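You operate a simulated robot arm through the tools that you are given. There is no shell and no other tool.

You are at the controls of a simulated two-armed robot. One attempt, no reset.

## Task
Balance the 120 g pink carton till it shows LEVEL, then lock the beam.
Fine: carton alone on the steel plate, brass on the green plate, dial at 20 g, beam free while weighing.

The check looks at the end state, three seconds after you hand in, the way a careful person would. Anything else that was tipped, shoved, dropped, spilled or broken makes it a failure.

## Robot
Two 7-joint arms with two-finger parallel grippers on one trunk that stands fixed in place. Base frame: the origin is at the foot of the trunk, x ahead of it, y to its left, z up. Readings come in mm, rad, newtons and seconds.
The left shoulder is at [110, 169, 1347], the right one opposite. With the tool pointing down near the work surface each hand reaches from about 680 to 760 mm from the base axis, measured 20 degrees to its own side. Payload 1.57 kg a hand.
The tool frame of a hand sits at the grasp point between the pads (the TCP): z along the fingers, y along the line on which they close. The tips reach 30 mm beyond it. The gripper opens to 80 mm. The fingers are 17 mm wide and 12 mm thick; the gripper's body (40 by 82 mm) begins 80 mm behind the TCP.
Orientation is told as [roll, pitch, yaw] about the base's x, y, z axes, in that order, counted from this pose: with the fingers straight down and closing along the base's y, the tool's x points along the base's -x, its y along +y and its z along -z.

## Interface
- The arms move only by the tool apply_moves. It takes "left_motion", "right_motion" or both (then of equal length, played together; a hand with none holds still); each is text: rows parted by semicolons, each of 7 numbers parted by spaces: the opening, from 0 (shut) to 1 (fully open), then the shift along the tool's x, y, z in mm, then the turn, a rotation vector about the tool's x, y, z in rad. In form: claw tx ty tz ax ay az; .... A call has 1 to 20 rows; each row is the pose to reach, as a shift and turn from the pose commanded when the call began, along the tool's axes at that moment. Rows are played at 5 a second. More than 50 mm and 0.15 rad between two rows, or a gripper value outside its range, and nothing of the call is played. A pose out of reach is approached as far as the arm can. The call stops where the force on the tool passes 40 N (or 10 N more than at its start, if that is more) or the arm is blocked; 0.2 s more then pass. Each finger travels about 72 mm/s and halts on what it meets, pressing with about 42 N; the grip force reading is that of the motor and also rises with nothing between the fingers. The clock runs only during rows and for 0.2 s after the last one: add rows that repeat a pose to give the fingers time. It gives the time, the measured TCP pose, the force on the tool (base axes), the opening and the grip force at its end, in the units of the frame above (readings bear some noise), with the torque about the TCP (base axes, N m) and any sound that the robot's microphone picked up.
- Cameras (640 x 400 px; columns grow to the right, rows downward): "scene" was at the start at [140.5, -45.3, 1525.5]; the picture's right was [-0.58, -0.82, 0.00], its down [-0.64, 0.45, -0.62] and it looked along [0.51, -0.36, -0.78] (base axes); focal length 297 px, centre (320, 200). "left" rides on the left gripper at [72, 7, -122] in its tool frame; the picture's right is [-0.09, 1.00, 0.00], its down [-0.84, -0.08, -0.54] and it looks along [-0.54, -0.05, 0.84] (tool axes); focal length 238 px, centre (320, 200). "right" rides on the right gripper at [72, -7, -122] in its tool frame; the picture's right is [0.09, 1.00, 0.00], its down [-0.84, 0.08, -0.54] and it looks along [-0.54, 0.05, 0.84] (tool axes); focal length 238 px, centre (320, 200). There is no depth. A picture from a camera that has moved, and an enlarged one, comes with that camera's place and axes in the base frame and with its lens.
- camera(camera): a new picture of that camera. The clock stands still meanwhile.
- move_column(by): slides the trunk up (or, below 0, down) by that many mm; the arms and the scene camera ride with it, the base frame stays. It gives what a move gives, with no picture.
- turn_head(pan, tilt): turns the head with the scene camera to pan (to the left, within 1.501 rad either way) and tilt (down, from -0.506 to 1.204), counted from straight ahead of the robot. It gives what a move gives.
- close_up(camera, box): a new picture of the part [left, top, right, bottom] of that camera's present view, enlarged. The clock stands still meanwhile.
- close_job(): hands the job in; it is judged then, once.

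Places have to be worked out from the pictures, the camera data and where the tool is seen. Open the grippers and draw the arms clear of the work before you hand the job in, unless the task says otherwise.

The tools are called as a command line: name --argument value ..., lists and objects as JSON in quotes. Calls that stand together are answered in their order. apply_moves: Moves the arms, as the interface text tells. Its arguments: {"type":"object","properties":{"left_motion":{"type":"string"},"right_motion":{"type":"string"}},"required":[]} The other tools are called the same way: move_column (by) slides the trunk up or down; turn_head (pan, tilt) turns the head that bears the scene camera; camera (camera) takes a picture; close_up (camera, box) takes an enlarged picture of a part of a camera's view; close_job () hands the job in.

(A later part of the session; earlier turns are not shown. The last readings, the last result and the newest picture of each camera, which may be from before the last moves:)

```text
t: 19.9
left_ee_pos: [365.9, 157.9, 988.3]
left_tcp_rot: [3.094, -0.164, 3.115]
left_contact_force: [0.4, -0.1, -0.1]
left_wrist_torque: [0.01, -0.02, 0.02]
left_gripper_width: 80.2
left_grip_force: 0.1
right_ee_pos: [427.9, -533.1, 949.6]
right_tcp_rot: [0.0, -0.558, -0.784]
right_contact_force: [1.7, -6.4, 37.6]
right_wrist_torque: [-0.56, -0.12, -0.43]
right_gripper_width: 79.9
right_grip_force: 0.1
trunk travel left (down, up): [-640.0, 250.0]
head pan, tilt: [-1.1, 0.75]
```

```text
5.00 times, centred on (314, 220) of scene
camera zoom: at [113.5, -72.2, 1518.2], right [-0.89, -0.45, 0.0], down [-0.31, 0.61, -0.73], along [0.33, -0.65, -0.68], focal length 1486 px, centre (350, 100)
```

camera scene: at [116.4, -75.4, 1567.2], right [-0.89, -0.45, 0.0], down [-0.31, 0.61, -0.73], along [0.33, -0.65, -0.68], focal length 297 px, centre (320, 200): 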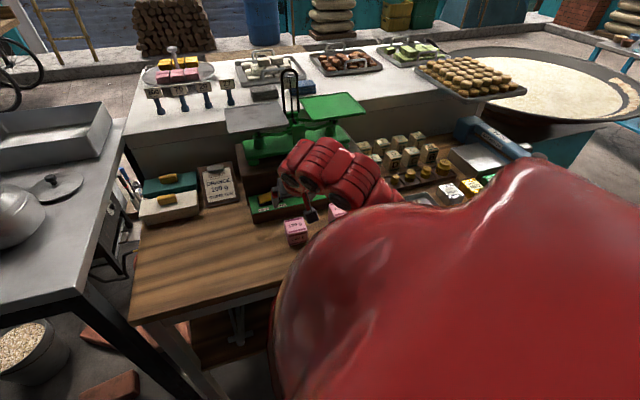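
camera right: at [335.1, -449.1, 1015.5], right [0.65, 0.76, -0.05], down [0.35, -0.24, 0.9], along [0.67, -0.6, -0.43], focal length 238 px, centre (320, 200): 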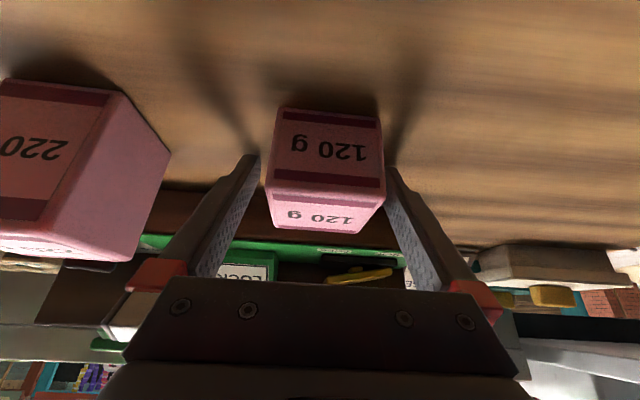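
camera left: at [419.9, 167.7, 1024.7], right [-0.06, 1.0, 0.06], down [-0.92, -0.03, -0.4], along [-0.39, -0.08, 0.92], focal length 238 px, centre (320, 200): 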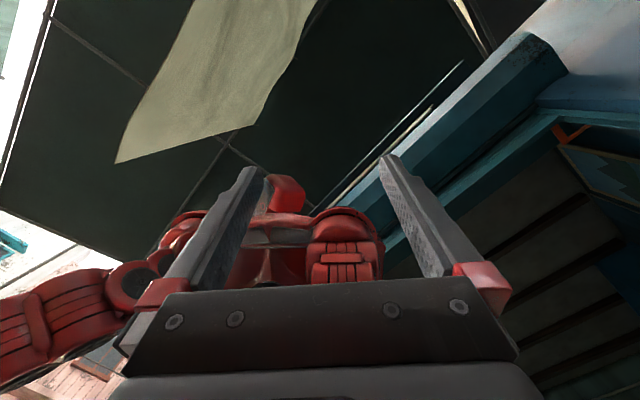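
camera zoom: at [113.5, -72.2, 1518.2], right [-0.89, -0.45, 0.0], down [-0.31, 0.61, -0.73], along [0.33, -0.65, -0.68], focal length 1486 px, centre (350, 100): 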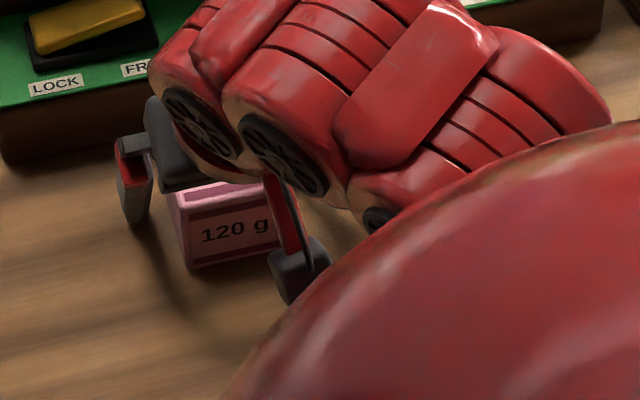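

Both fingertips are just touching the bench (37 N up at TCP z≈950), so I'll lift 8 mm to relieve that and then close on the carton.

apply_moves --right_motion "1 -4.2 0 -6.8 0 0 0; 1 -4.2 0 -6.8 0 0 0; 0.5 -4.2 0 -6.8 0 0 0; 0.5 -4.2 0 -6.8 0 0 0; 0.5 -4.2 0 -6.8 0 0 0; 0.5 -4.2 0 -6.8 0 0 0"

camera --camera "right"

```text
t: 21.3
left_ee_pos: [367.9, 156.7, 987.4]
left_tcp_rot: [3.094, -0.169, 3.117]
left_contact_force: [-0.6, 0.3, 0.9]
left_wrist_torque: [-0.04, -0.04, 0.0]
left_gripper_width: 79.7
left_grip_force: 0.0
right_ee_pos: [429.7, -532.8, 953.5]
right_tcp_rot: [0.003, -0.548, -0.786]
right_contact_force: [-0.6, -0.3, -0.9]
right_wrist_torque: [0.0, -0.03, -0.02]
right_gripper_width: 54.7
right_grip_force: 41.6
trunk travel left (down, up): [-640.0, 250.0]
head pan, tilt: [-1.1, 0.75]
```

```text
taken
camera right: at [335.8, -449.7, 1019.9], right [0.65, 0.76, -0.05], down [0.36, -0.25, 0.9], along [0.67, -0.6, -0.44], focal length 238 px, centre (320, 200)
```

right: 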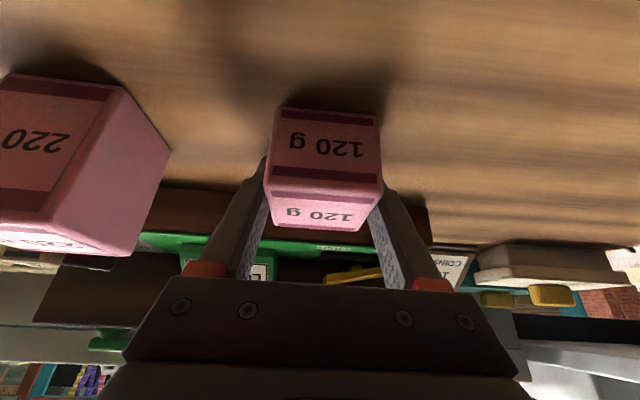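

Carton gripped (54.7 mm, 42 N). Now lift straight up with the trunk by 130 mm.

move_column --by 130

camera --camera "right"

```text
t: 22.9
left_ee_pos: [367.2, 157.2, 1117.0]
left_tcp_rot: [3.093, -0.167, 3.12]
left_contact_force: [-0.1, -0.5, 0.8]
left_wrist_torque: [-0.04, 0.01, -0.01]
left_gripper_width: 79.9
left_grip_force: 0.0
right_ee_pos: [428.9, -532.6, 1082.7]
right_tcp_rot: [0.003, -0.547, -0.786]
right_contact_force: [0.5, 0.6, -1.6]
right_wrist_torque: [0.01, 0.01, 0.01]
right_gripper_width: 54.2
right_grip_force: 42.3
trunk travel left (down, up): [-770.0, 120.0]
head pan, tilt: [-1.1, 0.75]
```

```text
taken
camera right: at [336.0, -449.7, 1149.8], right [0.65, 0.76, -0.05], down [0.36, -0.25, 0.9], along [0.67, -0.6, -0.44], focal length 238 px, centre (320, 200)
```

right: 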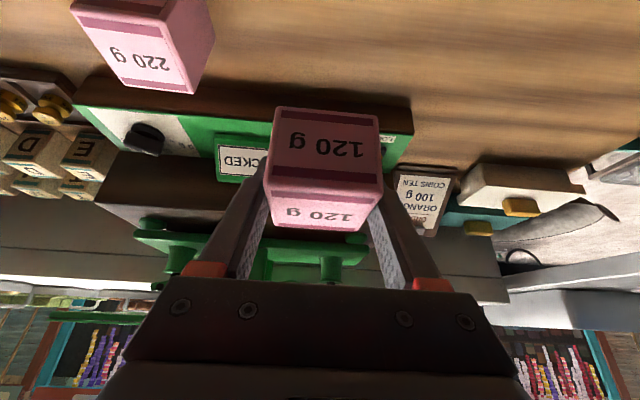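

Carton is held cleanly. I'll move up and forward diagonally to a≈800, r≈36, z≈1245, short of the steel plate and above it.

apply_moves --right_motion "0.5 -31 6.5 -12.6 0 0 0; 0.5 -62 13 -25.3 0 0 0; 0.5 -93.4 19.5 -37.9 0 0 0; 0.5 -124.5 26 -50.5 0 0 0; 0.5 -155.7 32.5 -63.2 0 0 0; 0.5 -186.8 39 -75.8 0 0 0; 0.5 -186.8 39 -75.8 0 0 0"

camera --camera "right"

camera --camera "scene"

```text
t: 24.5
left_ee_pos: [367.7, 155.2, 1117.6]
left_tcp_rot: [3.091, -0.167, 3.118]
left_contact_force: [0.0, 0.0, -0.4]
left_wrist_torque: [-0.03, 0.0, -0.01]
left_gripper_width: 80.2
left_grip_force: 0.0
right_ee_pos: [548.9, -596.1, 1245.0]
right_tcp_rot: [0.003, -0.547, -0.785]
right_contact_force: [-0.3, -0.1, -0.5]
right_wrist_torque: [0.03, 0.02, 0.04]
right_gripper_width: 54.3
right_grip_force: 42.1
right hand out of reach, approached as far as the arm can: row 4, 5, 6, 7
trunk travel left (down, up): [-770.0, 120.0]
head pan, tilt: [-1.1, 0.75]
```

```text
taken
camera right: at [456.1, -514.2, 1312.8], right [0.65, 0.76, -0.05], down [0.36, -0.25, 0.9], along [0.67, -0.6, -0.44], focal length 238 px, centre (320, 200)
```

right: 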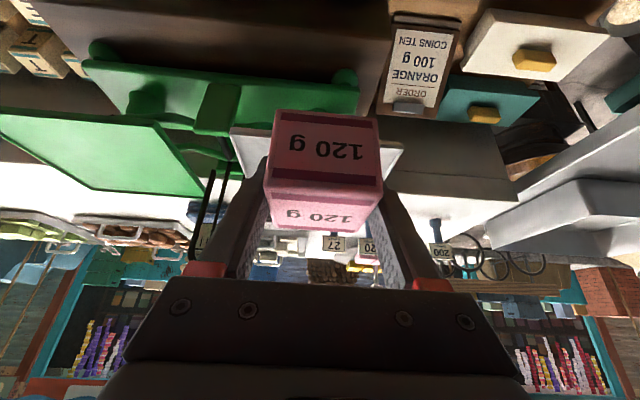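

```text
taken
camera scene: at [115.0, -76.8, 1647.1], right [-0.89, -0.45, 0.0], down [-0.31, 0.61, -0.73], along [0.33, -0.65, -0.68], focal length 297 px, centre (320, 200)
```

scene: 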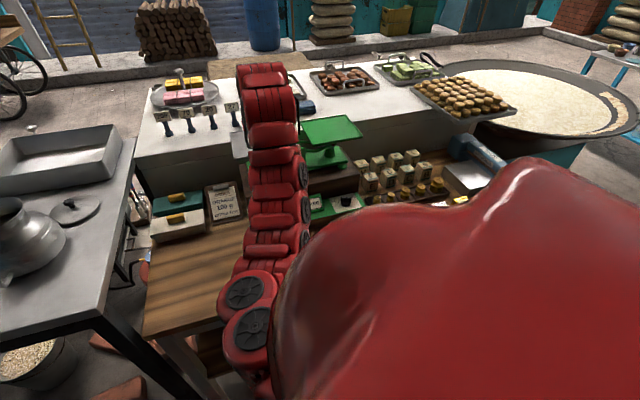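

The hand ended at a≈810, r≈33, z≈1245 with the carton level, and the view shows the steel plate straight ahead. I'll now extend forward 115 mm at constant height over the plate.

apply_moves --right_motion "0.5 -24.5 0 15 0 0 0; 0.5 -49 0 30 0 0 0; 0.5 -73.6 -1 45 0 0 0; 0.5 -98.2 -2 59.9 0 0 0; 0.5 -98.2 -2 59.9 0 0 0"

camera --camera "right"

camera --camera "scene"

```text
t: 25.7
left_ee_pos: [368.5, 158.1, 1117.0]
left_tcp_rot: [3.093, -0.167, 3.12]
left_contact_force: [-0.3, -0.2, -0.5]
left_wrist_torque: [-0.03, -0.01, 0.04]
left_gripper_width: 80.0
left_grip_force: 0.1
right_ee_pos: [628.6, -678.8, 1243.9]
right_tcp_rot: [-0.001, -0.548, -0.783]
right_contact_force: [-0.5, 0.6, -0.8]
right_wrist_torque: [-0.02, 0.0, 0.01]
right_gripper_width: 54.5
right_grip_force: 41.8
trunk travel left (down, up): [-770.0, 120.0]
head pan, tilt: [-1.1, 0.75]
```

```text
taken
camera right: at [536.0, -595.9, 1311.0], right [0.65, 0.76, -0.05], down [0.36, -0.25, 0.9], along [0.67, -0.6, -0.44], focal length 238 px, centre (320, 200)
```

right: 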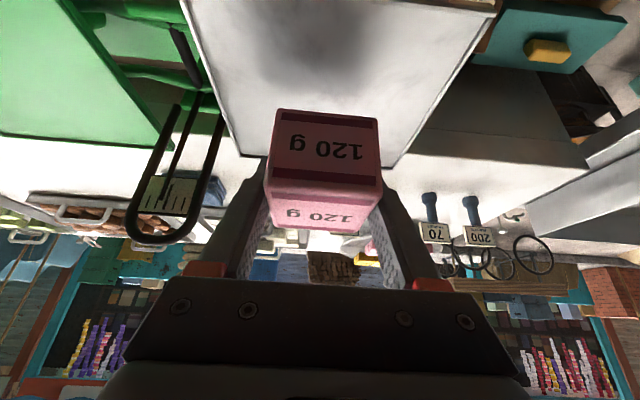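

```text
taken
camera scene: at [117.0, -75.0, 1647.1], right [-0.89, -0.45, 0.0], down [-0.31, 0.61, -0.73], along [0.33, -0.65, -0.68], focal length 297 px, centre (320, 200)
```

scene: 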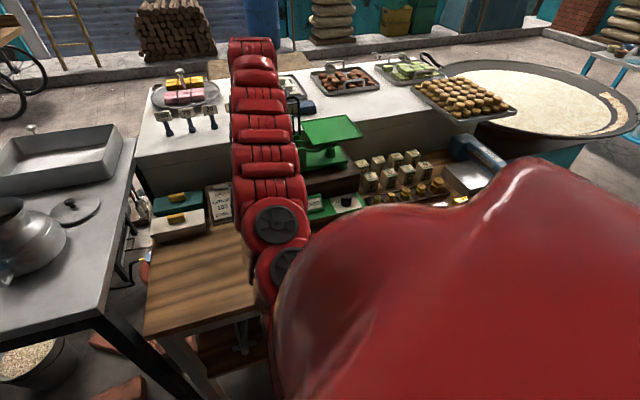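

The carton is over the plate (plate spans a≈862–1008, r≈-48–114; carton centre ≈ (925, 35)). I'll lower by 24 mm first and look.

move_column --by -24

camera --camera "right"

turn_head --pan -0.618 --tilt 0.7

camera --camera "scene"

```text
t: 26.4
left_ee_pos: [367.9, 155.5, 1092.2]
left_tcp_rot: [3.092, -0.168, 3.118]
left_contact_force: [1.1, 0.4, 0.2]
left_wrist_torque: [0.02, -0.01, 0.03]
left_gripper_width: 80.0
left_grip_force: 0.0
right_ee_pos: [628.7, -678.6, 1220.6]
right_tcp_rot: [0.001, -0.546, -0.785]
right_contact_force: [-0.3, 0.2, -1.4]
right_wrist_torque: [0.0, -0.05, 0.01]
right_gripper_width: 54.5
right_grip_force: 42.4
trunk travel left (down, up): [-746.0, 144.0]
head pan, tilt: [-1.1, 0.75]
```

```text
taken
camera right: at [535.7, -596.0, 1287.2], right [0.65, 0.76, -0.05], down [0.36, -0.25, 0.9], along [0.67, -0.6, -0.44], focal length 238 px, centre (320, 200)
```

right: 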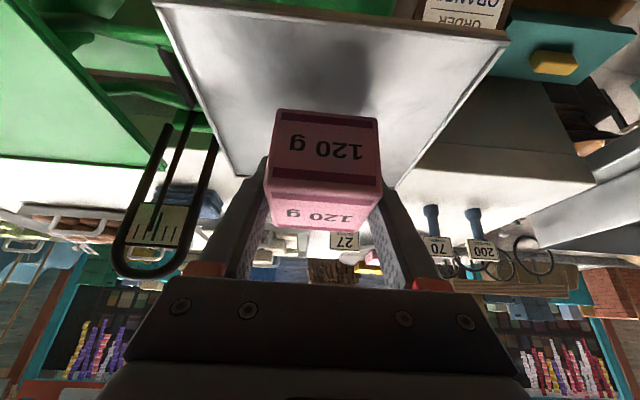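

```text
t: 27.3
left_ee_pos: [367.2, 155.8, 1092.6]
left_tcp_rot: [3.091, -0.166, 3.118]
left_contact_force: [-0.2, -0.5, 0.2]
left_wrist_torque: [-0.03, -0.02, -0.01]
left_gripper_width: 79.8
left_grip_force: 0.0
right_ee_pos: [628.2, -678.5, 1219.7]
right_tcp_rot: [0.0, -0.547, -0.785]
right_contact_force: [-0.6, -0.7, -0.7]
right_wrist_torque: [0.0, 0.0, 0.02]
right_gripper_width: 54.8
right_grip_force: 42.4
trunk travel left (down, up): [-746.0, 144.0]
head pan, tilt: [-0.618, 0.7]
```

```text
taken
camera scene: at [148.4, -51.1, 1627.3], right [-0.58, -0.81, 0.0], down [-0.53, 0.37, -0.76], along [0.62, -0.44, -0.64], focal length 297 px, centre (320, 200)
```

scene: 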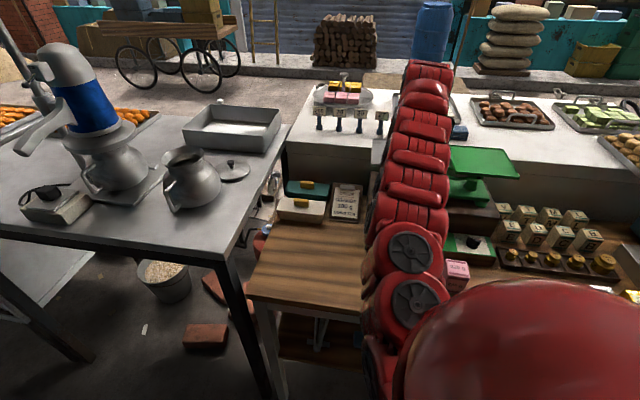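

Arm extended clears the view. Carton bottom is ≈37 mm below the TCP, so contact should come near TCP z≈1199; I'll lower 12 mm slowly with force monitoring.

apply_moves --right_motion "0.5 3.1 0 5.1 0 0 0; 0.5 6.2 0 10.2 0 0 0; 0.5 6.2 0 10.2 0 0 0"

camera --camera "right"

```text
t: 28.1
left_ee_pos: [367.8, 156.9, 1093.4]
left_tcp_rot: [3.092, -0.167, 3.119]
left_contact_force: [-0.4, -0.5, 0.3]
left_wrist_torque: [-0.03, -0.01, 0.0]
left_gripper_width: 79.9
left_grip_force: 0.0
right_ee_pos: [628.8, -679.7, 1208.8]
right_tcp_rot: [0.002, -0.547, -0.783]
right_contact_force: [0.0, 0.7, -1.2]
right_wrist_torque: [-0.02, 0.0, -0.02]
right_gripper_width: 54.6
right_grip_force: 41.4
trunk travel left (down, up): [-746.0, 144.0]
head pan, tilt: [-0.618, 0.7]
```

```text
taken
camera right: at [536.4, -596.2, 1275.1], right [0.65, 0.76, -0.05], down [0.36, -0.25, 0.9], along [0.67, -0.6, -0.44], focal length 238 px, centre (320, 200)
```

right: 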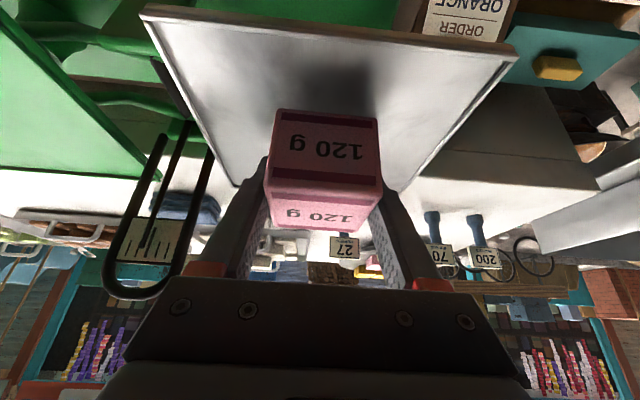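

No contact yet (force ≈ carton weight). Lower another 6 mm in 2 mm rows.

apply_moves --right_motion "0.5 1 0 1.7 0 0 0; 0.5 2.1 0 3.4 0 0 0; 0.5 3.1 0 5.1 0 0 0; 0.5 3.1 0 5.1 0 0 0"

close_up --camera "right" --box '[220, 40, 420, 165]'

```text
t: 29.1
left_ee_pos: [367.1, 158.2, 1092.9]
left_tcp_rot: [3.093, -0.168, 3.118]
left_contact_force: [-0.3, -0.2, 0.2]
left_wrist_torque: [0.03, -0.01, 0.02]
left_gripper_width: 80.1
left_grip_force: 0.1
right_ee_pos: [629.3, -679.2, 1202.7]
right_tcp_rot: [0.001, -0.548, -0.785]
right_contact_force: [0.9, -0.2, -1.9]
right_wrist_torque: [0.01, 0.0, -0.02]
right_gripper_width: 54.5
right_grip_force: 41.9
trunk travel left (down, up): [-746.0, 144.0]
head pan, tilt: [-0.618, 0.7]
```

```text
3.20 times, centred on (320, 102) of right
camera zoom: at [536.0, -596.4, 1269.1], right [0.65, 0.76, -0.05], down [0.36, -0.25, 0.9], along [0.67, -0.6, -0.44], focal length 763 px, centre (320, 512)
```

zoom: 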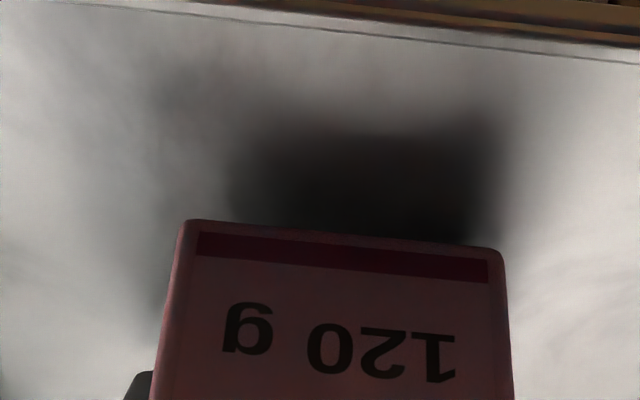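

Still not touching. Another 4 mm down in 2 mm rows.

apply_moves --right_motion "0.5 1 0 1.7 0 0 0; 0.5 2.1 0 3.4 0 0 0; 0.5 2.1 0 3.4 0 0 0"

close_up --camera "right" --box '[220, 40, 420, 165]'

```text
t: 29.9
left_ee_pos: [367.3, 156.4, 1094.2]
left_tcp_rot: [3.094, -0.168, 3.119]
left_contact_force: [0.5, 0.3, -0.3]
left_wrist_torque: [0.01, 0.01, -0.01]
left_gripper_width: 80.1
left_grip_force: 0.0
right_ee_pos: [629.0, -679.0, 1197.5]
right_tcp_rot: [0.002, -0.548, -0.784]
right_contact_force: [0.4, 0.5, -1.1]
right_wrist_torque: [-0.01, -0.01, 0.04]
right_gripper_width: 54.6
right_grip_force: 42.0
trunk travel left (down, up): [-746.0, 144.0]
head pan, tilt: [-0.618, 0.7]
```

```text
3.20 times, centred on (320, 102) of right
camera zoom: at [535.6, -596.0, 1265.1], right [0.65, 0.76, -0.05], down [0.36, -0.25, 0.9], along [0.67, -0.6, -0.44], focal length 763 px, centre (320, 512)
```

zoom: 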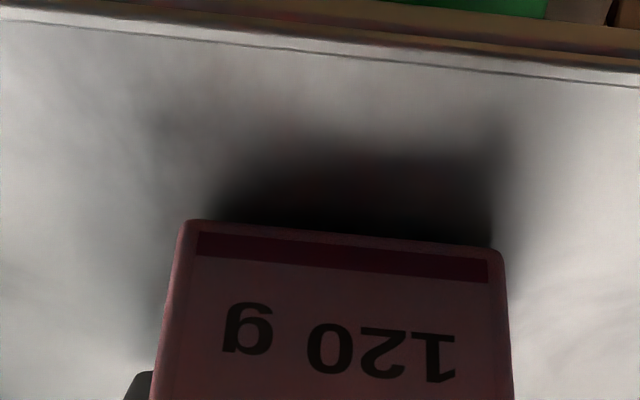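

The shadow is closing on the carton's edge; nearly there. Two more millimetres, twice, watching force.

apply_moves --right_motion "0.5 1 0 1.7 0 0 0; 0.5 1 0 1.7 0 0 0"

close_up --camera "right" --box '[220, 40, 420, 165]'

```text
t: 30.5
left_ee_pos: [367.3, 156.2, 1093.4]
left_tcp_rot: [3.093, -0.168, 3.119]
left_contact_force: [0.5, -0.1, 0.9]
left_wrist_torque: [0.03, -0.02, 0.03]
left_gripper_width: 80.0
left_grip_force: 0.0
right_ee_pos: [628.2, -679.0, 1196.4]
right_tcp_rot: [0.002, -0.548, -0.784]
right_contact_force: [-0.3, -0.3, 1.4]
right_wrist_torque: [0.0, 0.09, 0.02]
right_gripper_width: 54.5
right_grip_force: 41.9
trunk travel left (down, up): [-746.0, 144.0]
head pan, tilt: [-0.618, 0.7]
```

```text
3.20 times, centred on (320, 102) of right
camera zoom: at [535.6, -596.0, 1263.3], right [0.65, 0.76, -0.05], down [0.36, -0.25, 0.9], along [0.67, -0.6, -0.44], focal length 763 px, centre (320, 512)
```

zoom: 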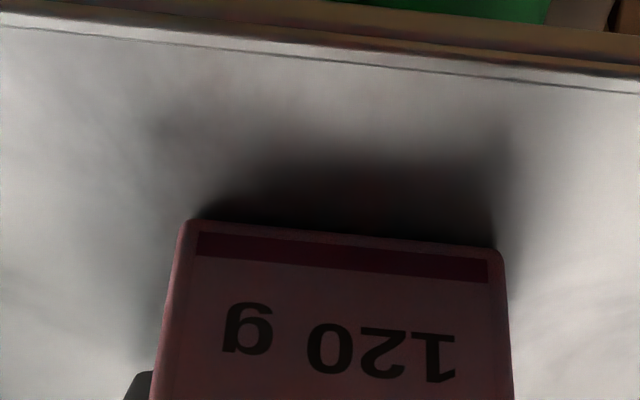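

First light contact (+1.4 N). I'll open the fingers to release, then check.

apply_moves --right_motion "0.5 0.3 0 0.5 0 0 0; 0.7 0.3 0 0.5 0 0 0; 0.9 0.3 0 0.5 0 0 0; 0.9 0.3 0 0.5 0 0 0; 0.9 0.3 0 0.5 0 0 0"

camera --camera "right"

```text
t: 31.7
left_ee_pos: [368.8, 156.6, 1092.7]
left_tcp_rot: [3.093, -0.168, 3.12]
left_contact_force: [0.4, 0.1, 1.1]
left_wrist_torque: [-0.02, -0.03, -0.01]
left_gripper_width: 80.1
left_grip_force: 0.0
right_ee_pos: [628.3, -679.9, 1195.7]
right_tcp_rot: [0.003, -0.546, -0.783]
right_contact_force: [0.6, 0.1, -0.6]
right_wrist_torque: [0.0, 0.06, -0.03]
right_gripper_width: 72.0
right_grip_force: 0.1
trunk travel left (down, up): [-746.0, 144.0]
head pan, tilt: [-0.618, 0.7]
```

```text
taken
camera right: at [535.5, -595.9, 1262.4], right [0.65, 0.76, -0.05], down [0.36, -0.25, 0.9], along [0.67, -0.6, -0.44], focal length 238 px, centre (320, 200)
```

right: 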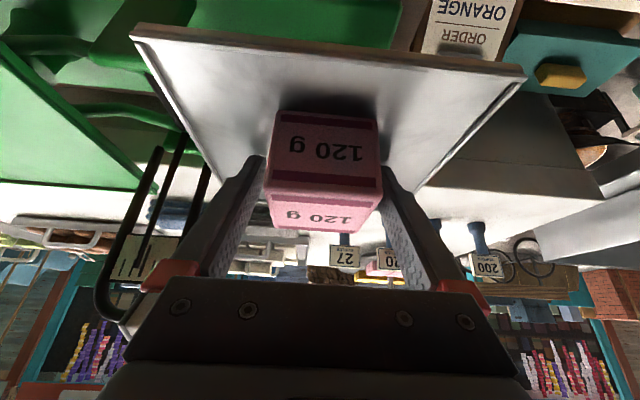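

Carton released and standing flat on the plate. I'll lift straight up 70 mm and then check.

apply_moves --right_motion "0.9 -5.2 0 -8.5 0 0 0; 0.9 -10.4 0 -17.1 0 0 0; 0.9 -20.9 0 -34.2 0 0 0; 0.9 -36.5 0 -59.8 0 0 0; 0.9 -36.5 0 -59.8 0 0 0"

camera --camera "right"

close_up --camera "scene" --box '[440, 190, 640, 315]'

```text
t: 32.9
left_ee_pos: [368.2, 156.6, 1093.9]
left_tcp_rot: [3.092, -0.167, 3.118]
left_contact_force: [-0.1, -0.3, 0.3]
left_wrist_torque: [0.01, 0.01, 0.02]
left_gripper_width: 80.0
left_grip_force: 0.1
right_ee_pos: [628.9, -677.0, 1265.7]
right_tcp_rot: [0.002, -0.551, -0.783]
right_contact_force: [1.5, -0.3, 0.1]
right_wrist_torque: [-0.02, 0.0, 0.01]
right_gripper_width: 72.2
right_grip_force: 0.1
right hand out of reach, approached as far as the arm can: row 4
trunk travel left (down, up): [-746.0, 144.0]
head pan, tilt: [-0.618, 0.7]
```

```text
taken
camera right: at [536.4, -594.4, 1332.0], right [0.65, 0.76, -0.05], down [0.36, -0.25, 0.9], along [0.67, -0.6, -0.43], focal length 238 px, centre (320, 200)
```

right: 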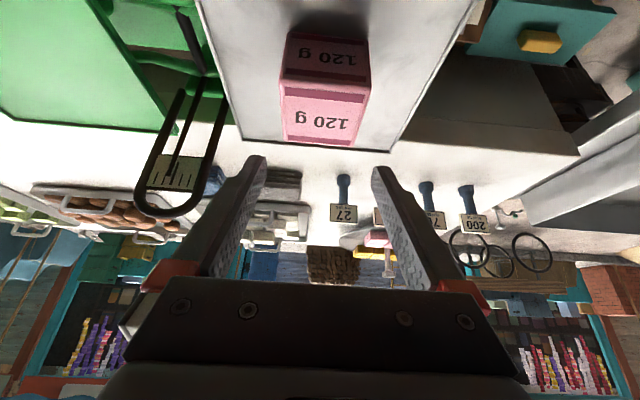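

```text
3.20 times, centred on (540, 252) of scene
camera zoom: at [148.6, -50.8, 1627.3], right [-0.58, -0.82, 0.0], down [-0.53, 0.37, -0.76], along [0.62, -0.44, -0.64], focal length 951 px, centre (-384, 32)
```

zoom: 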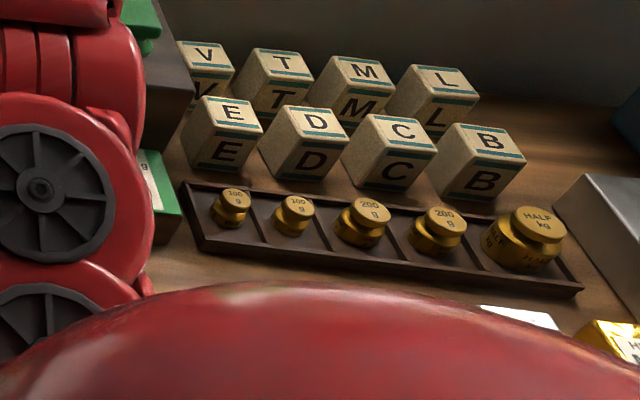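

The carton stands squarely on the steel plate, beam still locked. I'll retreat the hand straight back 130 mm, clear of the balance.

apply_moves --right_motion "0.9 29 0 -15 0 0 0; 0.9 58 0 -30 0 0 0; 0.9 87 0 -45 0 0 0; 0.9 116 0 -59.6 0 0 0; 0.9 116 0 -59.6 0 0 0"

camera --camera "scene"

```text
t: 34.1
left_ee_pos: [369.5, 157.3, 1092.5]
left_tcp_rot: [3.093, -0.169, 3.12]
left_contact_force: [-0.5, 0.6, -0.4]
left_wrist_torque: [0.0, 0.0, 0.03]
left_gripper_width: 80.1
left_grip_force: 0.1
right_ee_pos: [547.0, -593.8, 1256.1]
right_tcp_rot: [-0.001, -0.548, -0.783]
right_contact_force: [0.4, 0.8, 0.3]
right_wrist_torque: [-0.06, 0.03, -0.04]
right_gripper_width: 72.0
right_grip_force: 0.1
right hand out of reach, approached as far as the arm can: row 4, 5
trunk travel left (down, up): [-746.0, 144.0]
head pan, tilt: [-0.618, 0.7]
```

```text
taken
camera scene: at [150.6, -48.9, 1627.2], right [-0.58, -0.82, 0.0], down [-0.53, 0.37, -0.76], along [0.62, -0.44, -0.64], focal length 297 px, centre (320, 200)
```

scene: 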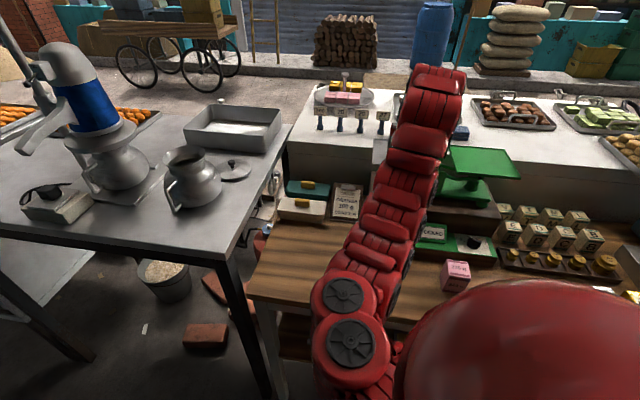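

Hand is back at a≈807, clear of the plates. I'll now move right and down to a≈780, r≈300, z≈1150, yawing 20° to the right toward the weight tray.

apply_moves --right_motion "0.9 11.2 -38 10.9 0.026 0 0.043; 0.9 22.4 -76 21.8 0.052 0 0.085; 0.9 33.5 -114 32.7 0.078 0 0.128; 0.9 44.7 -152 43.6 0.104 0 0.171; 0.9 55.9 -190 54.6 0.13 0 0.214; 0.9 67.1 -228 65.5 0.156 0 0.256; 0.9 78.3 -267 76.4 0.182 0 0.299; 0.9 78.3 -267 76.4 0.182 0 0.299"

camera --camera "right"

camera --camera "scene"

```text
t: 35.9
left_ee_pos: [368.1, 157.6, 1093.4]
left_tcp_rot: [3.093, -0.168, 3.12]
left_contact_force: [0.1, -0.2, -0.1]
left_wrist_torque: [0.02, 0.02, 0.0]
left_gripper_width: 79.9
left_grip_force: 0.0
right_ee_pos: [336.0, -763.1, 1152.5]
right_tcp_rot: [-0.001, -0.548, -1.134]
right_contact_force: [0.0, 0.0, 0.4]
right_wrist_torque: [0.01, 0.01, -0.01]
right_gripper_width: 72.2
right_grip_force: 0.0
right hand out of reach, approached as far as the arm can: row 1, 2, 3
trunk travel left (down, up): [-746.0, 144.0]
head pan, tilt: [-0.618, 0.7]
```

```text
taken
camera right: at [277.9, -653.6, 1219.4], right [0.87, 0.49, -0.05], down [0.25, -0.36, 0.9], along [0.43, -0.79, -0.44], focal length 238 px, centre (320, 200)
```

right: 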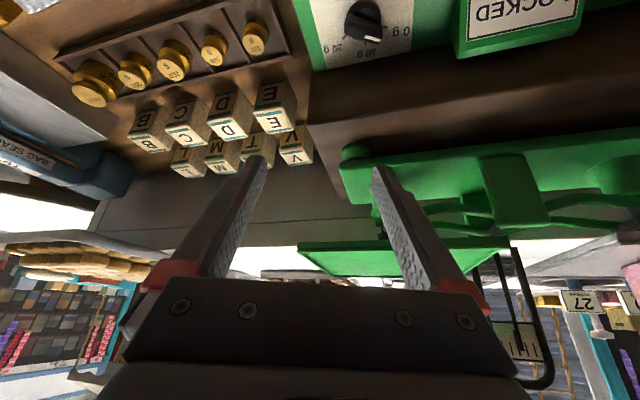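

```text
taken
camera scene: at [148.4, -50.4, 1627.4], right [-0.58, -0.82, 0.0], down [-0.53, 0.37, -0.76], along [0.62, -0.44, -0.64], focal length 297 px, centre (320, 200)
```

scene: 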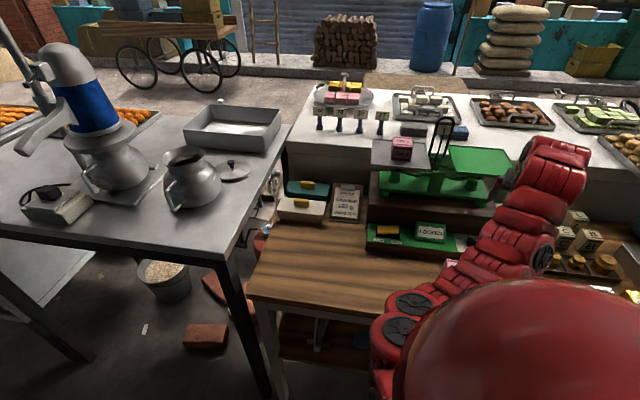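

The hand is at a≈777, r≈302, z≈1152 and the wrist camera sees both the dial and the weights. I'll zoom in on both.

close_up --camera "right" --box '[300, 0, 428, 80]'

close_up --camera "right" --box '[160, 0, 320, 100]'

close_up --camera "scene" --box '[350, 110, 542, 230]'

```text
5.00 times, centred on (364, 40) of right
camera zoom: at [277.9, -653.6, 1219.4], right [0.87, 0.49, -0.05], down [0.25, -0.36, 0.9], along [0.43, -0.79, -0.44], focal length 1192 px, centre (100, 1000)
```

zoom: 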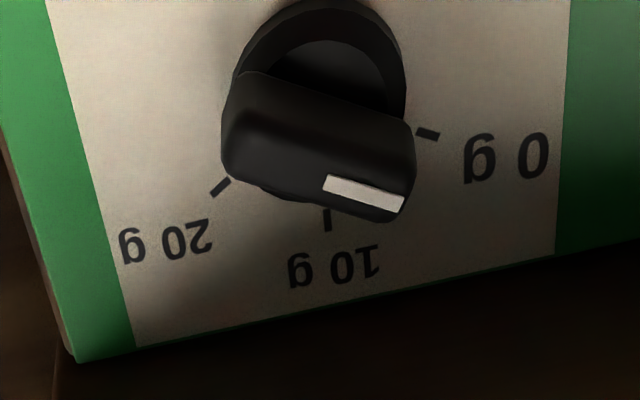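

```text
4.00 times, centred on (240, 50) of right
camera zoom: at [277.9, -653.6, 1219.4], right [0.87, 0.49, -0.05], down [0.25, -0.36, 0.9], along [0.43, -0.79, -0.44], focal length 953 px, centre (640, 800)
```

zoom: 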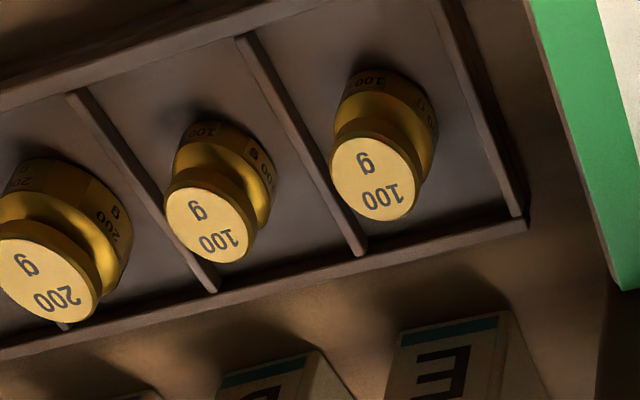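

```text
3.33 times, centred on (446, 170) of scene
camera zoom: at [148.4, -50.4, 1627.4], right [-0.58, -0.82, 0.0], down [-0.53, 0.37, -0.76], along [0.62, -0.44, -0.64], focal length 990 px, centre (-100, 300)
```

zoom: 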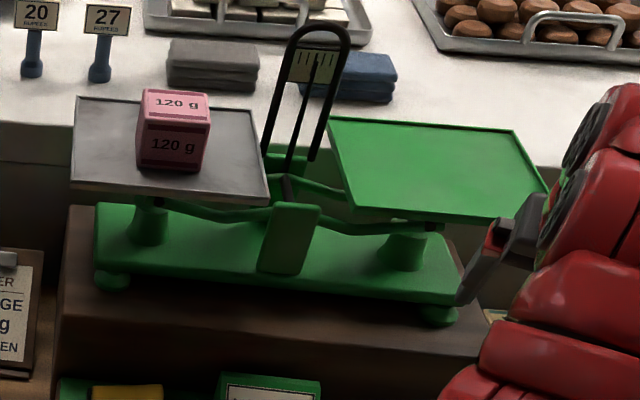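

Dial reads 0 g with ticks at 0/10/20 g. Combining rays, the nearest 100 g weight's head is at a≈790, r≈391, top z≈955 (head ≈23 mm across). I'll shift over it with the yaw at 30° to the right and the claw at 36 mm.

apply_moves --right_motion "0.7 -9 -25.7 5.4 0.03 0 0.05; 0.5 -17.8 -51.4 10.9 0.06 0 0.1; 0.45 -26.6 -77 16.3 0.0907 0 0.1485; 0.45 -26.6 -77 16.3 0.0907 0 0.1485"

camera --camera "right"

```text
t: 36.9
left_ee_pos: [368.6, 156.4, 1093.5]
left_tcp_rot: [3.093, -0.168, 3.12]
left_contact_force: [0.9, -0.6, 0.5]
left_wrist_torque: [0.0, 0.02, -0.02]
left_gripper_width: 80.1
left_grip_force: 0.0
right_ee_pos: [279.6, -824.0, 1152.2]
right_tcp_rot: [0.0, -0.549, -1.307]
right_contact_force: [0.4, 0.2, 0.5]
right_wrist_torque: [0.02, 0.0, 0.0]
right_gripper_width: 36.1
right_grip_force: 0.0
trunk travel left (down, up): [-746.0, 144.0]
head pan, tilt: [-0.618, 0.7]
```

```text
taken
camera right: at [241.1, -706.5, 1219.6], right [0.94, 0.33, -0.05], down [0.19, -0.4, 0.9], along [0.28, -0.85, -0.44], focal length 238 px, centre (320, 200)
```

right: 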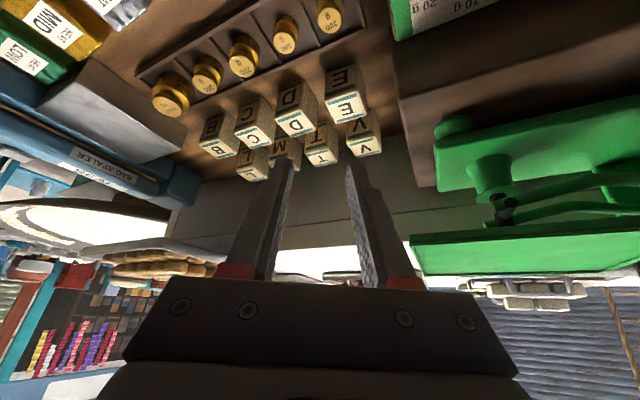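

The hand is in line with the weight (lateral match within 1 mm). Lowering the trunk 100 mm to look again closer.

move_column --by -100

camera --camera "right"

close_up --camera "right" --box '[240, 20, 400, 120]'

camera --camera "scene"

```text
t: 38.2
left_ee_pos: [367.2, 156.4, 992.0]
left_tcp_rot: [3.093, -0.168, 3.12]
left_contact_force: [-0.7, -0.3, -0.1]
left_wrist_torque: [-0.03, -0.02, -0.02]
left_gripper_width: 79.9
left_grip_force: 0.0
right_ee_pos: [279.7, -825.0, 1052.8]
right_tcp_rot: [0.002, -0.547, -1.309]
right_contact_force: [-1.2, 0.0, -0.3]
right_wrist_torque: [-0.03, 0.0, 0.03]
right_gripper_width: 36.1
right_grip_force: 0.0
trunk travel left (down, up): [-646.0, 244.0]
head pan, tilt: [-0.618, 0.7]
```

```text
taken
camera right: at [240.8, -706.6, 1119.8], right [0.94, 0.33, -0.05], down [0.19, -0.4, 0.9], along [0.28, -0.85, -0.44], focal length 238 px, centre (320, 200)
```

right: 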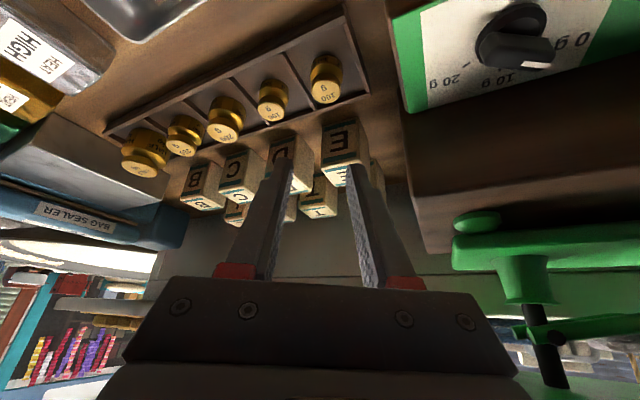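

```text
4.00 times, centred on (320, 70) of right
camera zoom: at [240.8, -706.6, 1119.8], right [0.94, 0.33, -0.05], down [0.19, -0.4, 0.9], along [0.28, -0.85, -0.44], focal length 953 px, centre (320, 720)
```

zoom: 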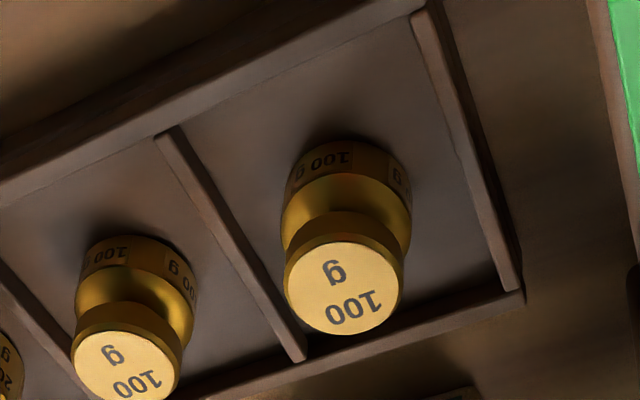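

```text
taken
camera scene: at [147.9, -50.7, 1527.4], right [-0.58, -0.82, 0.0], down [-0.53, 0.37, -0.76], along [0.62, -0.44, -0.64], focal length 297 px, centre (320, 200)
```

scene: 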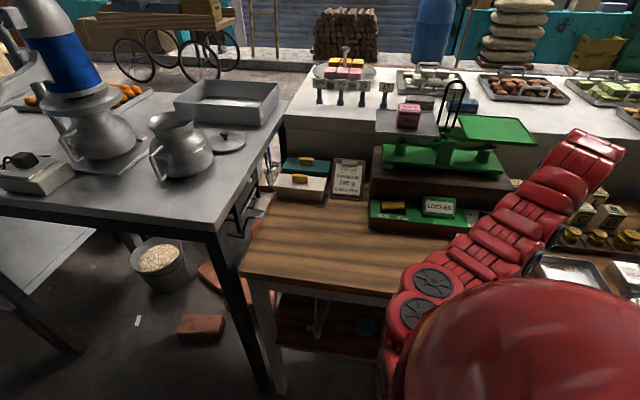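

The weight measures: head centre ≈ (787, 389), top z≈960, head ≈23 mm wide, total ≈31 mm tall. I'll back up 5 mm and lower so the fingertips straddle its head (TCP z≈980), stopping just short to check.

apply_moves --right_motion "0.45 14 0 20 0 0 0; 0.45 28 0 40.5 0 0 0; 0.45 42 0 59.6 0 0 0; 0.45 42 0 59.6 0 0 0"

camera --camera "right"

close_up --camera "right" --box '[240, 90, 400, 190]'

```text
t: 39.2
left_ee_pos: [367.7, 157.9, 993.4]
left_tcp_rot: [3.092, -0.168, 3.12]
left_contact_force: [-0.2, -0.2, 0.5]
left_wrist_torque: [-0.02, 0.02, 0.0]
left_gripper_width: 80.3
left_grip_force: 0.0
right_ee_pos: [278.9, -819.9, 981.1]
right_tcp_rot: [0.001, -0.549, -1.31]
right_contact_force: [0.1, -0.2, 0.8]
right_wrist_torque: [-0.03, 0.02, 0.0]
right_gripper_width: 35.9
right_grip_force: 0.0
trunk travel left (down, up): [-646.0, 244.0]
head pan, tilt: [-0.618, 0.7]
```

```text
taken
camera right: at [239.3, -702.0, 1047.1], right [0.94, 0.33, -0.05], down [0.19, -0.4, 0.9], along [0.28, -0.85, -0.44], focal length 238 px, centre (320, 200)
```

right: 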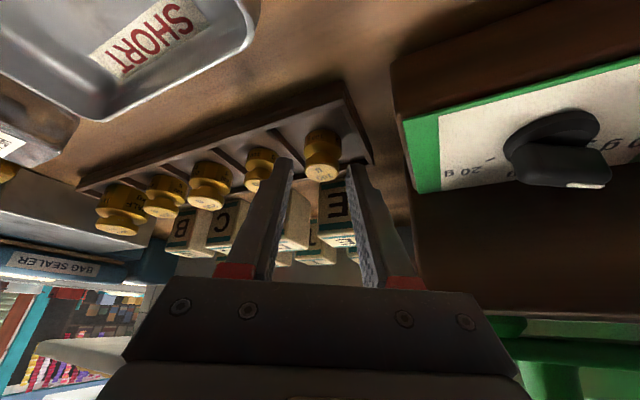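

```text
4.00 times, centred on (320, 140) of right
camera zoom: at [239.3, -702.0, 1047.1], right [0.94, 0.33, -0.05], down [0.19, -0.4, 0.9], along [0.28, -0.85, -0.44], focal length 953 px, centre (320, 440)
```

zoom: 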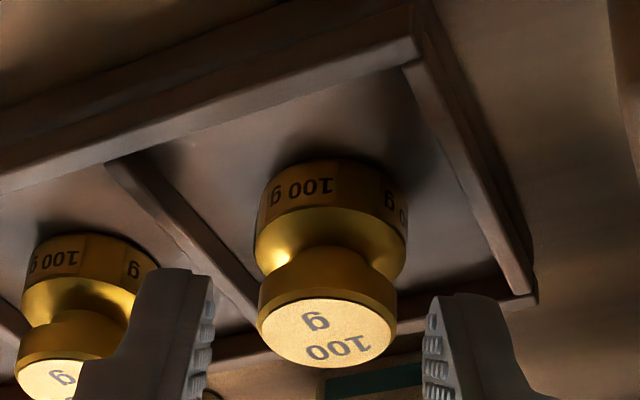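

The fingertips straddle the head, centred within about a millimetre. I'll go down 5 mm more and close on the head.

apply_moves --right_motion "0.45 2.6 0 4.3 0 0 0; 0.45 2.6 0 4.3 0 0 0; 0.3 2.6 0 4.3 0 0 0; 0.2 2.6 0 4.3 0 0 0; 0.2 2.6 0 4.3 0 0 0; 0.2 2.6 0 4.3 0 0 0"

camera --camera "right"

close_up --camera "right" --box '[240, 90, 400, 190]'

```text
t: 40.6
left_ee_pos: [367.2, 156.3, 993.0]
left_tcp_rot: [3.094, -0.167, 3.118]
left_contact_force: [0.0, 0.9, 0.6]
left_wrist_torque: [-0.02, 0.0, 0.0]
left_gripper_width: 79.8
left_grip_force: 0.1
right_ee_pos: [277.6, -819.8, 975.6]
right_tcp_rot: [0.001, -0.549, -1.309]
right_contact_force: [0.9, -2.7, 6.7]
right_wrist_torque: [-0.19, 0.03, 0.04]
right_gripper_width: 22.8
right_grip_force: 35.6
trunk travel left (down, up): [-646.0, 244.0]
head pan, tilt: [-0.618, 0.7]
```

```text
taken
camera right: at [240.3, -701.8, 1042.7], right [0.94, 0.33, -0.05], down [0.19, -0.4, 0.9], along [0.28, -0.86, -0.43], focal length 238 px, centre (320, 200)
```

right: 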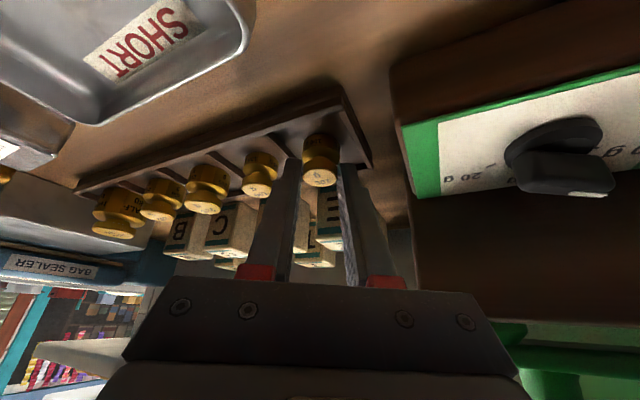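

```text
4.00 times, centred on (320, 140) of right
camera zoom: at [240.3, -701.8, 1042.7], right [0.94, 0.33, -0.05], down [0.19, -0.4, 0.9], along [0.28, -0.86, -0.43], focal length 953 px, centre (320, 440)
```

zoom: 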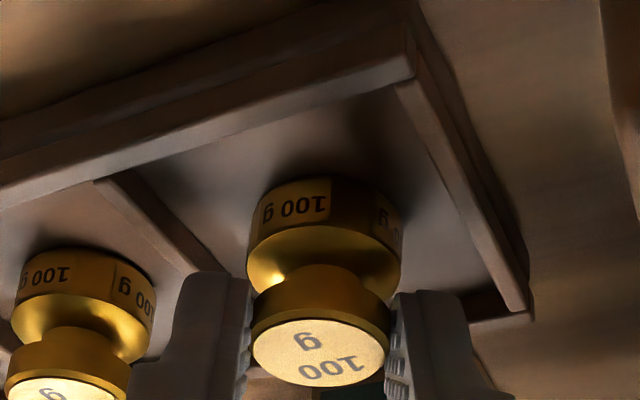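

The head is gripped (22.8 mm). I'll squeeze fully and lift 25 mm straight up with the arm to check the hold.

apply_moves --right_motion "0 0 0 0 0 0 0; 0 0 0 0 0 0 0; 0 -4.2 0 -6.8 0 0 0; 0 -8.3 0 -13.7 0 0 0; 0 -13 0 -21.3 0 0 0; 0 -13 0 -21.3 0 0 0"

camera --camera "right"

close_up --camera "right" --box '[240, 90, 400, 190]'

```text
t: 42.0
left_ee_pos: [367.4, 156.9, 993.5]
left_tcp_rot: [3.092, -0.168, 3.119]
left_contact_force: [0.1, -0.3, -0.4]
left_wrist_torque: [-0.03, 0.01, -0.01]
left_gripper_width: 80.3
left_grip_force: 0.1
right_ee_pos: [279.1, -821.4, 1000.5]
right_tcp_rot: [0.0, -0.548, -1.308]
right_contact_force: [-0.4, -0.2, -1.2]
right_wrist_torque: [0.02, 0.04, 0.01]
right_gripper_width: 23.0
right_grip_force: 35.3
trunk travel left (down, up): [-646.0, 244.0]
head pan, tilt: [-0.618, 0.7]
```

```text
taken
camera right: at [240.2, -702.4, 1066.4], right [0.94, 0.33, -0.05], down [0.19, -0.4, 0.9], along [0.28, -0.85, -0.44], focal length 238 px, centre (320, 200)
```

right: 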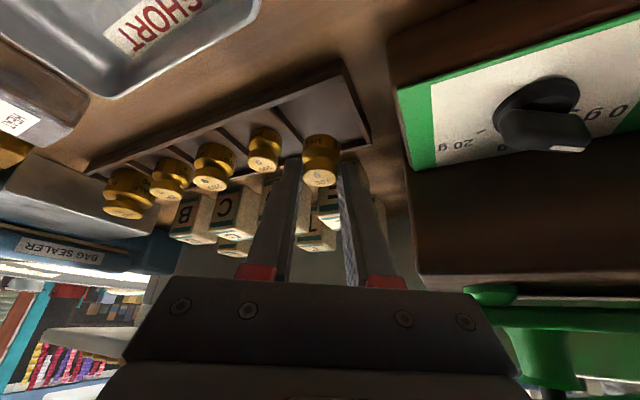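

```text
4.00 times, centred on (320, 140) of right
camera zoom: at [240.2, -702.4, 1066.4], right [0.94, 0.33, -0.05], down [0.19, -0.4, 0.9], along [0.28, -0.85, -0.44], focal length 953 px, centre (320, 440)
```

zoom: 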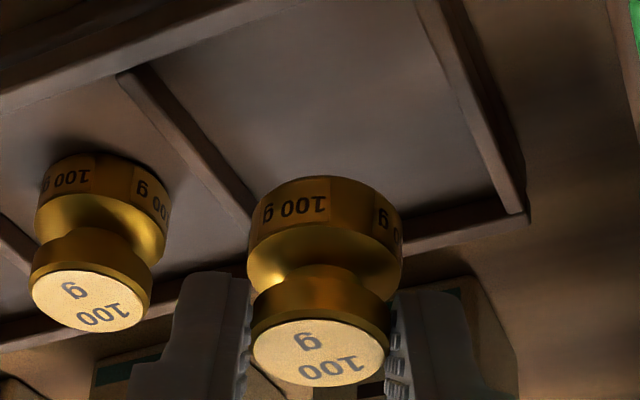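

The weight is held firmly and clear of the tray. Raising the trunk 130 mm to lift it straight up.

move_column --by 130

camera --camera "right"

```text
t: 43.6
left_ee_pos: [368.8, 156.2, 1122.2]
left_tcp_rot: [3.093, -0.167, 3.119]
left_contact_force: [0.1, -0.2, -0.6]
left_wrist_torque: [0.03, -0.01, 0.0]
left_gripper_width: 80.5
left_grip_force: 0.3
right_ee_pos: [278.8, -820.6, 1129.1]
right_tcp_rot: [0.002, -0.548, -1.309]
right_contact_force: [-1.0, 0.8, -1.0]
right_wrist_torque: [0.02, 0.02, -0.02]
right_gripper_width: 22.8
right_grip_force: 35.1
trunk travel left (down, up): [-776.0, 114.0]
head pan, tilt: [-0.618, 0.7]
```

```text
taken
camera right: at [240.4, -702.5, 1196.3], right [0.94, 0.33, -0.05], down [0.19, -0.4, 0.9], along [0.28, -0.85, -0.44], focal length 238 px, centre (320, 200)
```

right: 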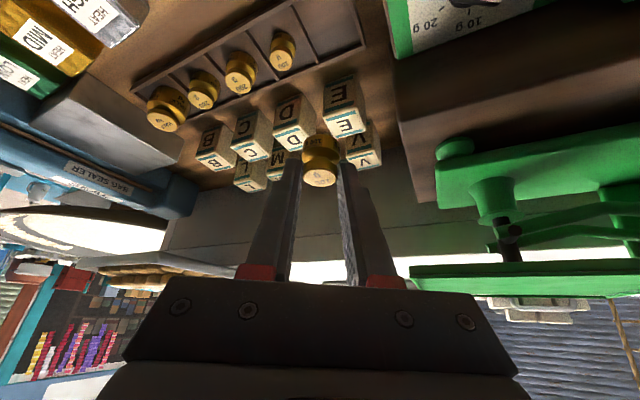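

Lifted to z≈1129 with the weight secure. Now raise the hand by arm 115 mm, adding a little forward tilt to keep the wrist within range.

apply_moves --right_motion "0 -15 0 -24.5 0 -0.025 0; 0 -30 0 -49.1 0 -0.05 0; 0 -45 0 -73.6 0 -0.075 0; 0 -59.9 0 -98.2 0 -0.1 0; 0 -59.9 0 -98.2 0 -0.1 0"

camera --camera "right"

camera --camera "scene"

```text
t: 44.8
left_ee_pos: [368.5, 156.7, 1123.4]
left_tcp_rot: [3.09, -0.168, 3.119]
left_contact_force: [-0.3, -0.2, 0.2]
left_wrist_torque: [0.01, -0.02, 0.02]
left_gripper_width: 80.1
left_grip_force: 0.1
right_ee_pos: [276.7, -820.1, 1243.9]
right_tcp_rot: [0.001, -0.649, -1.308]
right_contact_force: [-0.3, 0.5, -1.2]
right_wrist_torque: [0.0, 0.01, 0.01]
right_gripper_width: 22.8
right_grip_force: 35.7
trunk travel left (down, up): [-776.0, 114.0]
head pan, tilt: [-0.618, 0.7]
```

```text
taken
camera right: at [236.8, -695.7, 1299.7], right [0.94, 0.33, -0.06], down [0.16, -0.31, 0.94], along [0.29, -0.89, -0.34], focal length 238 px, centre (320, 200)
```

right: 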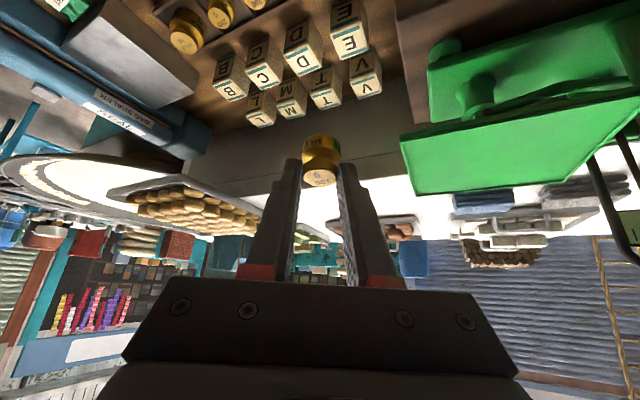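

```text
taken
camera scene: at [148.3, -51.5, 1657.3], right [-0.58, -0.82, 0.0], down [-0.53, 0.37, -0.76], along [0.62, -0.44, -0.64], focal length 297 px, centre (320, 200)
```

scene: 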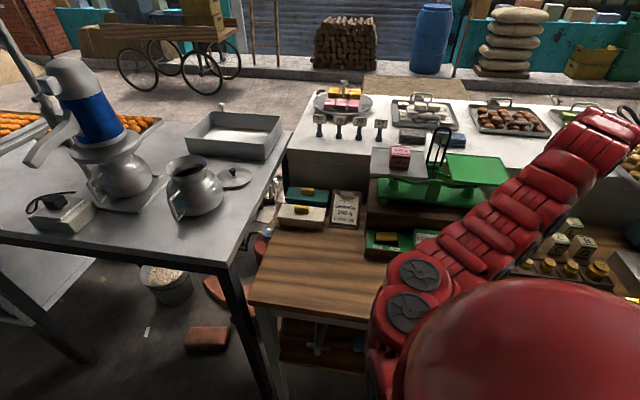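

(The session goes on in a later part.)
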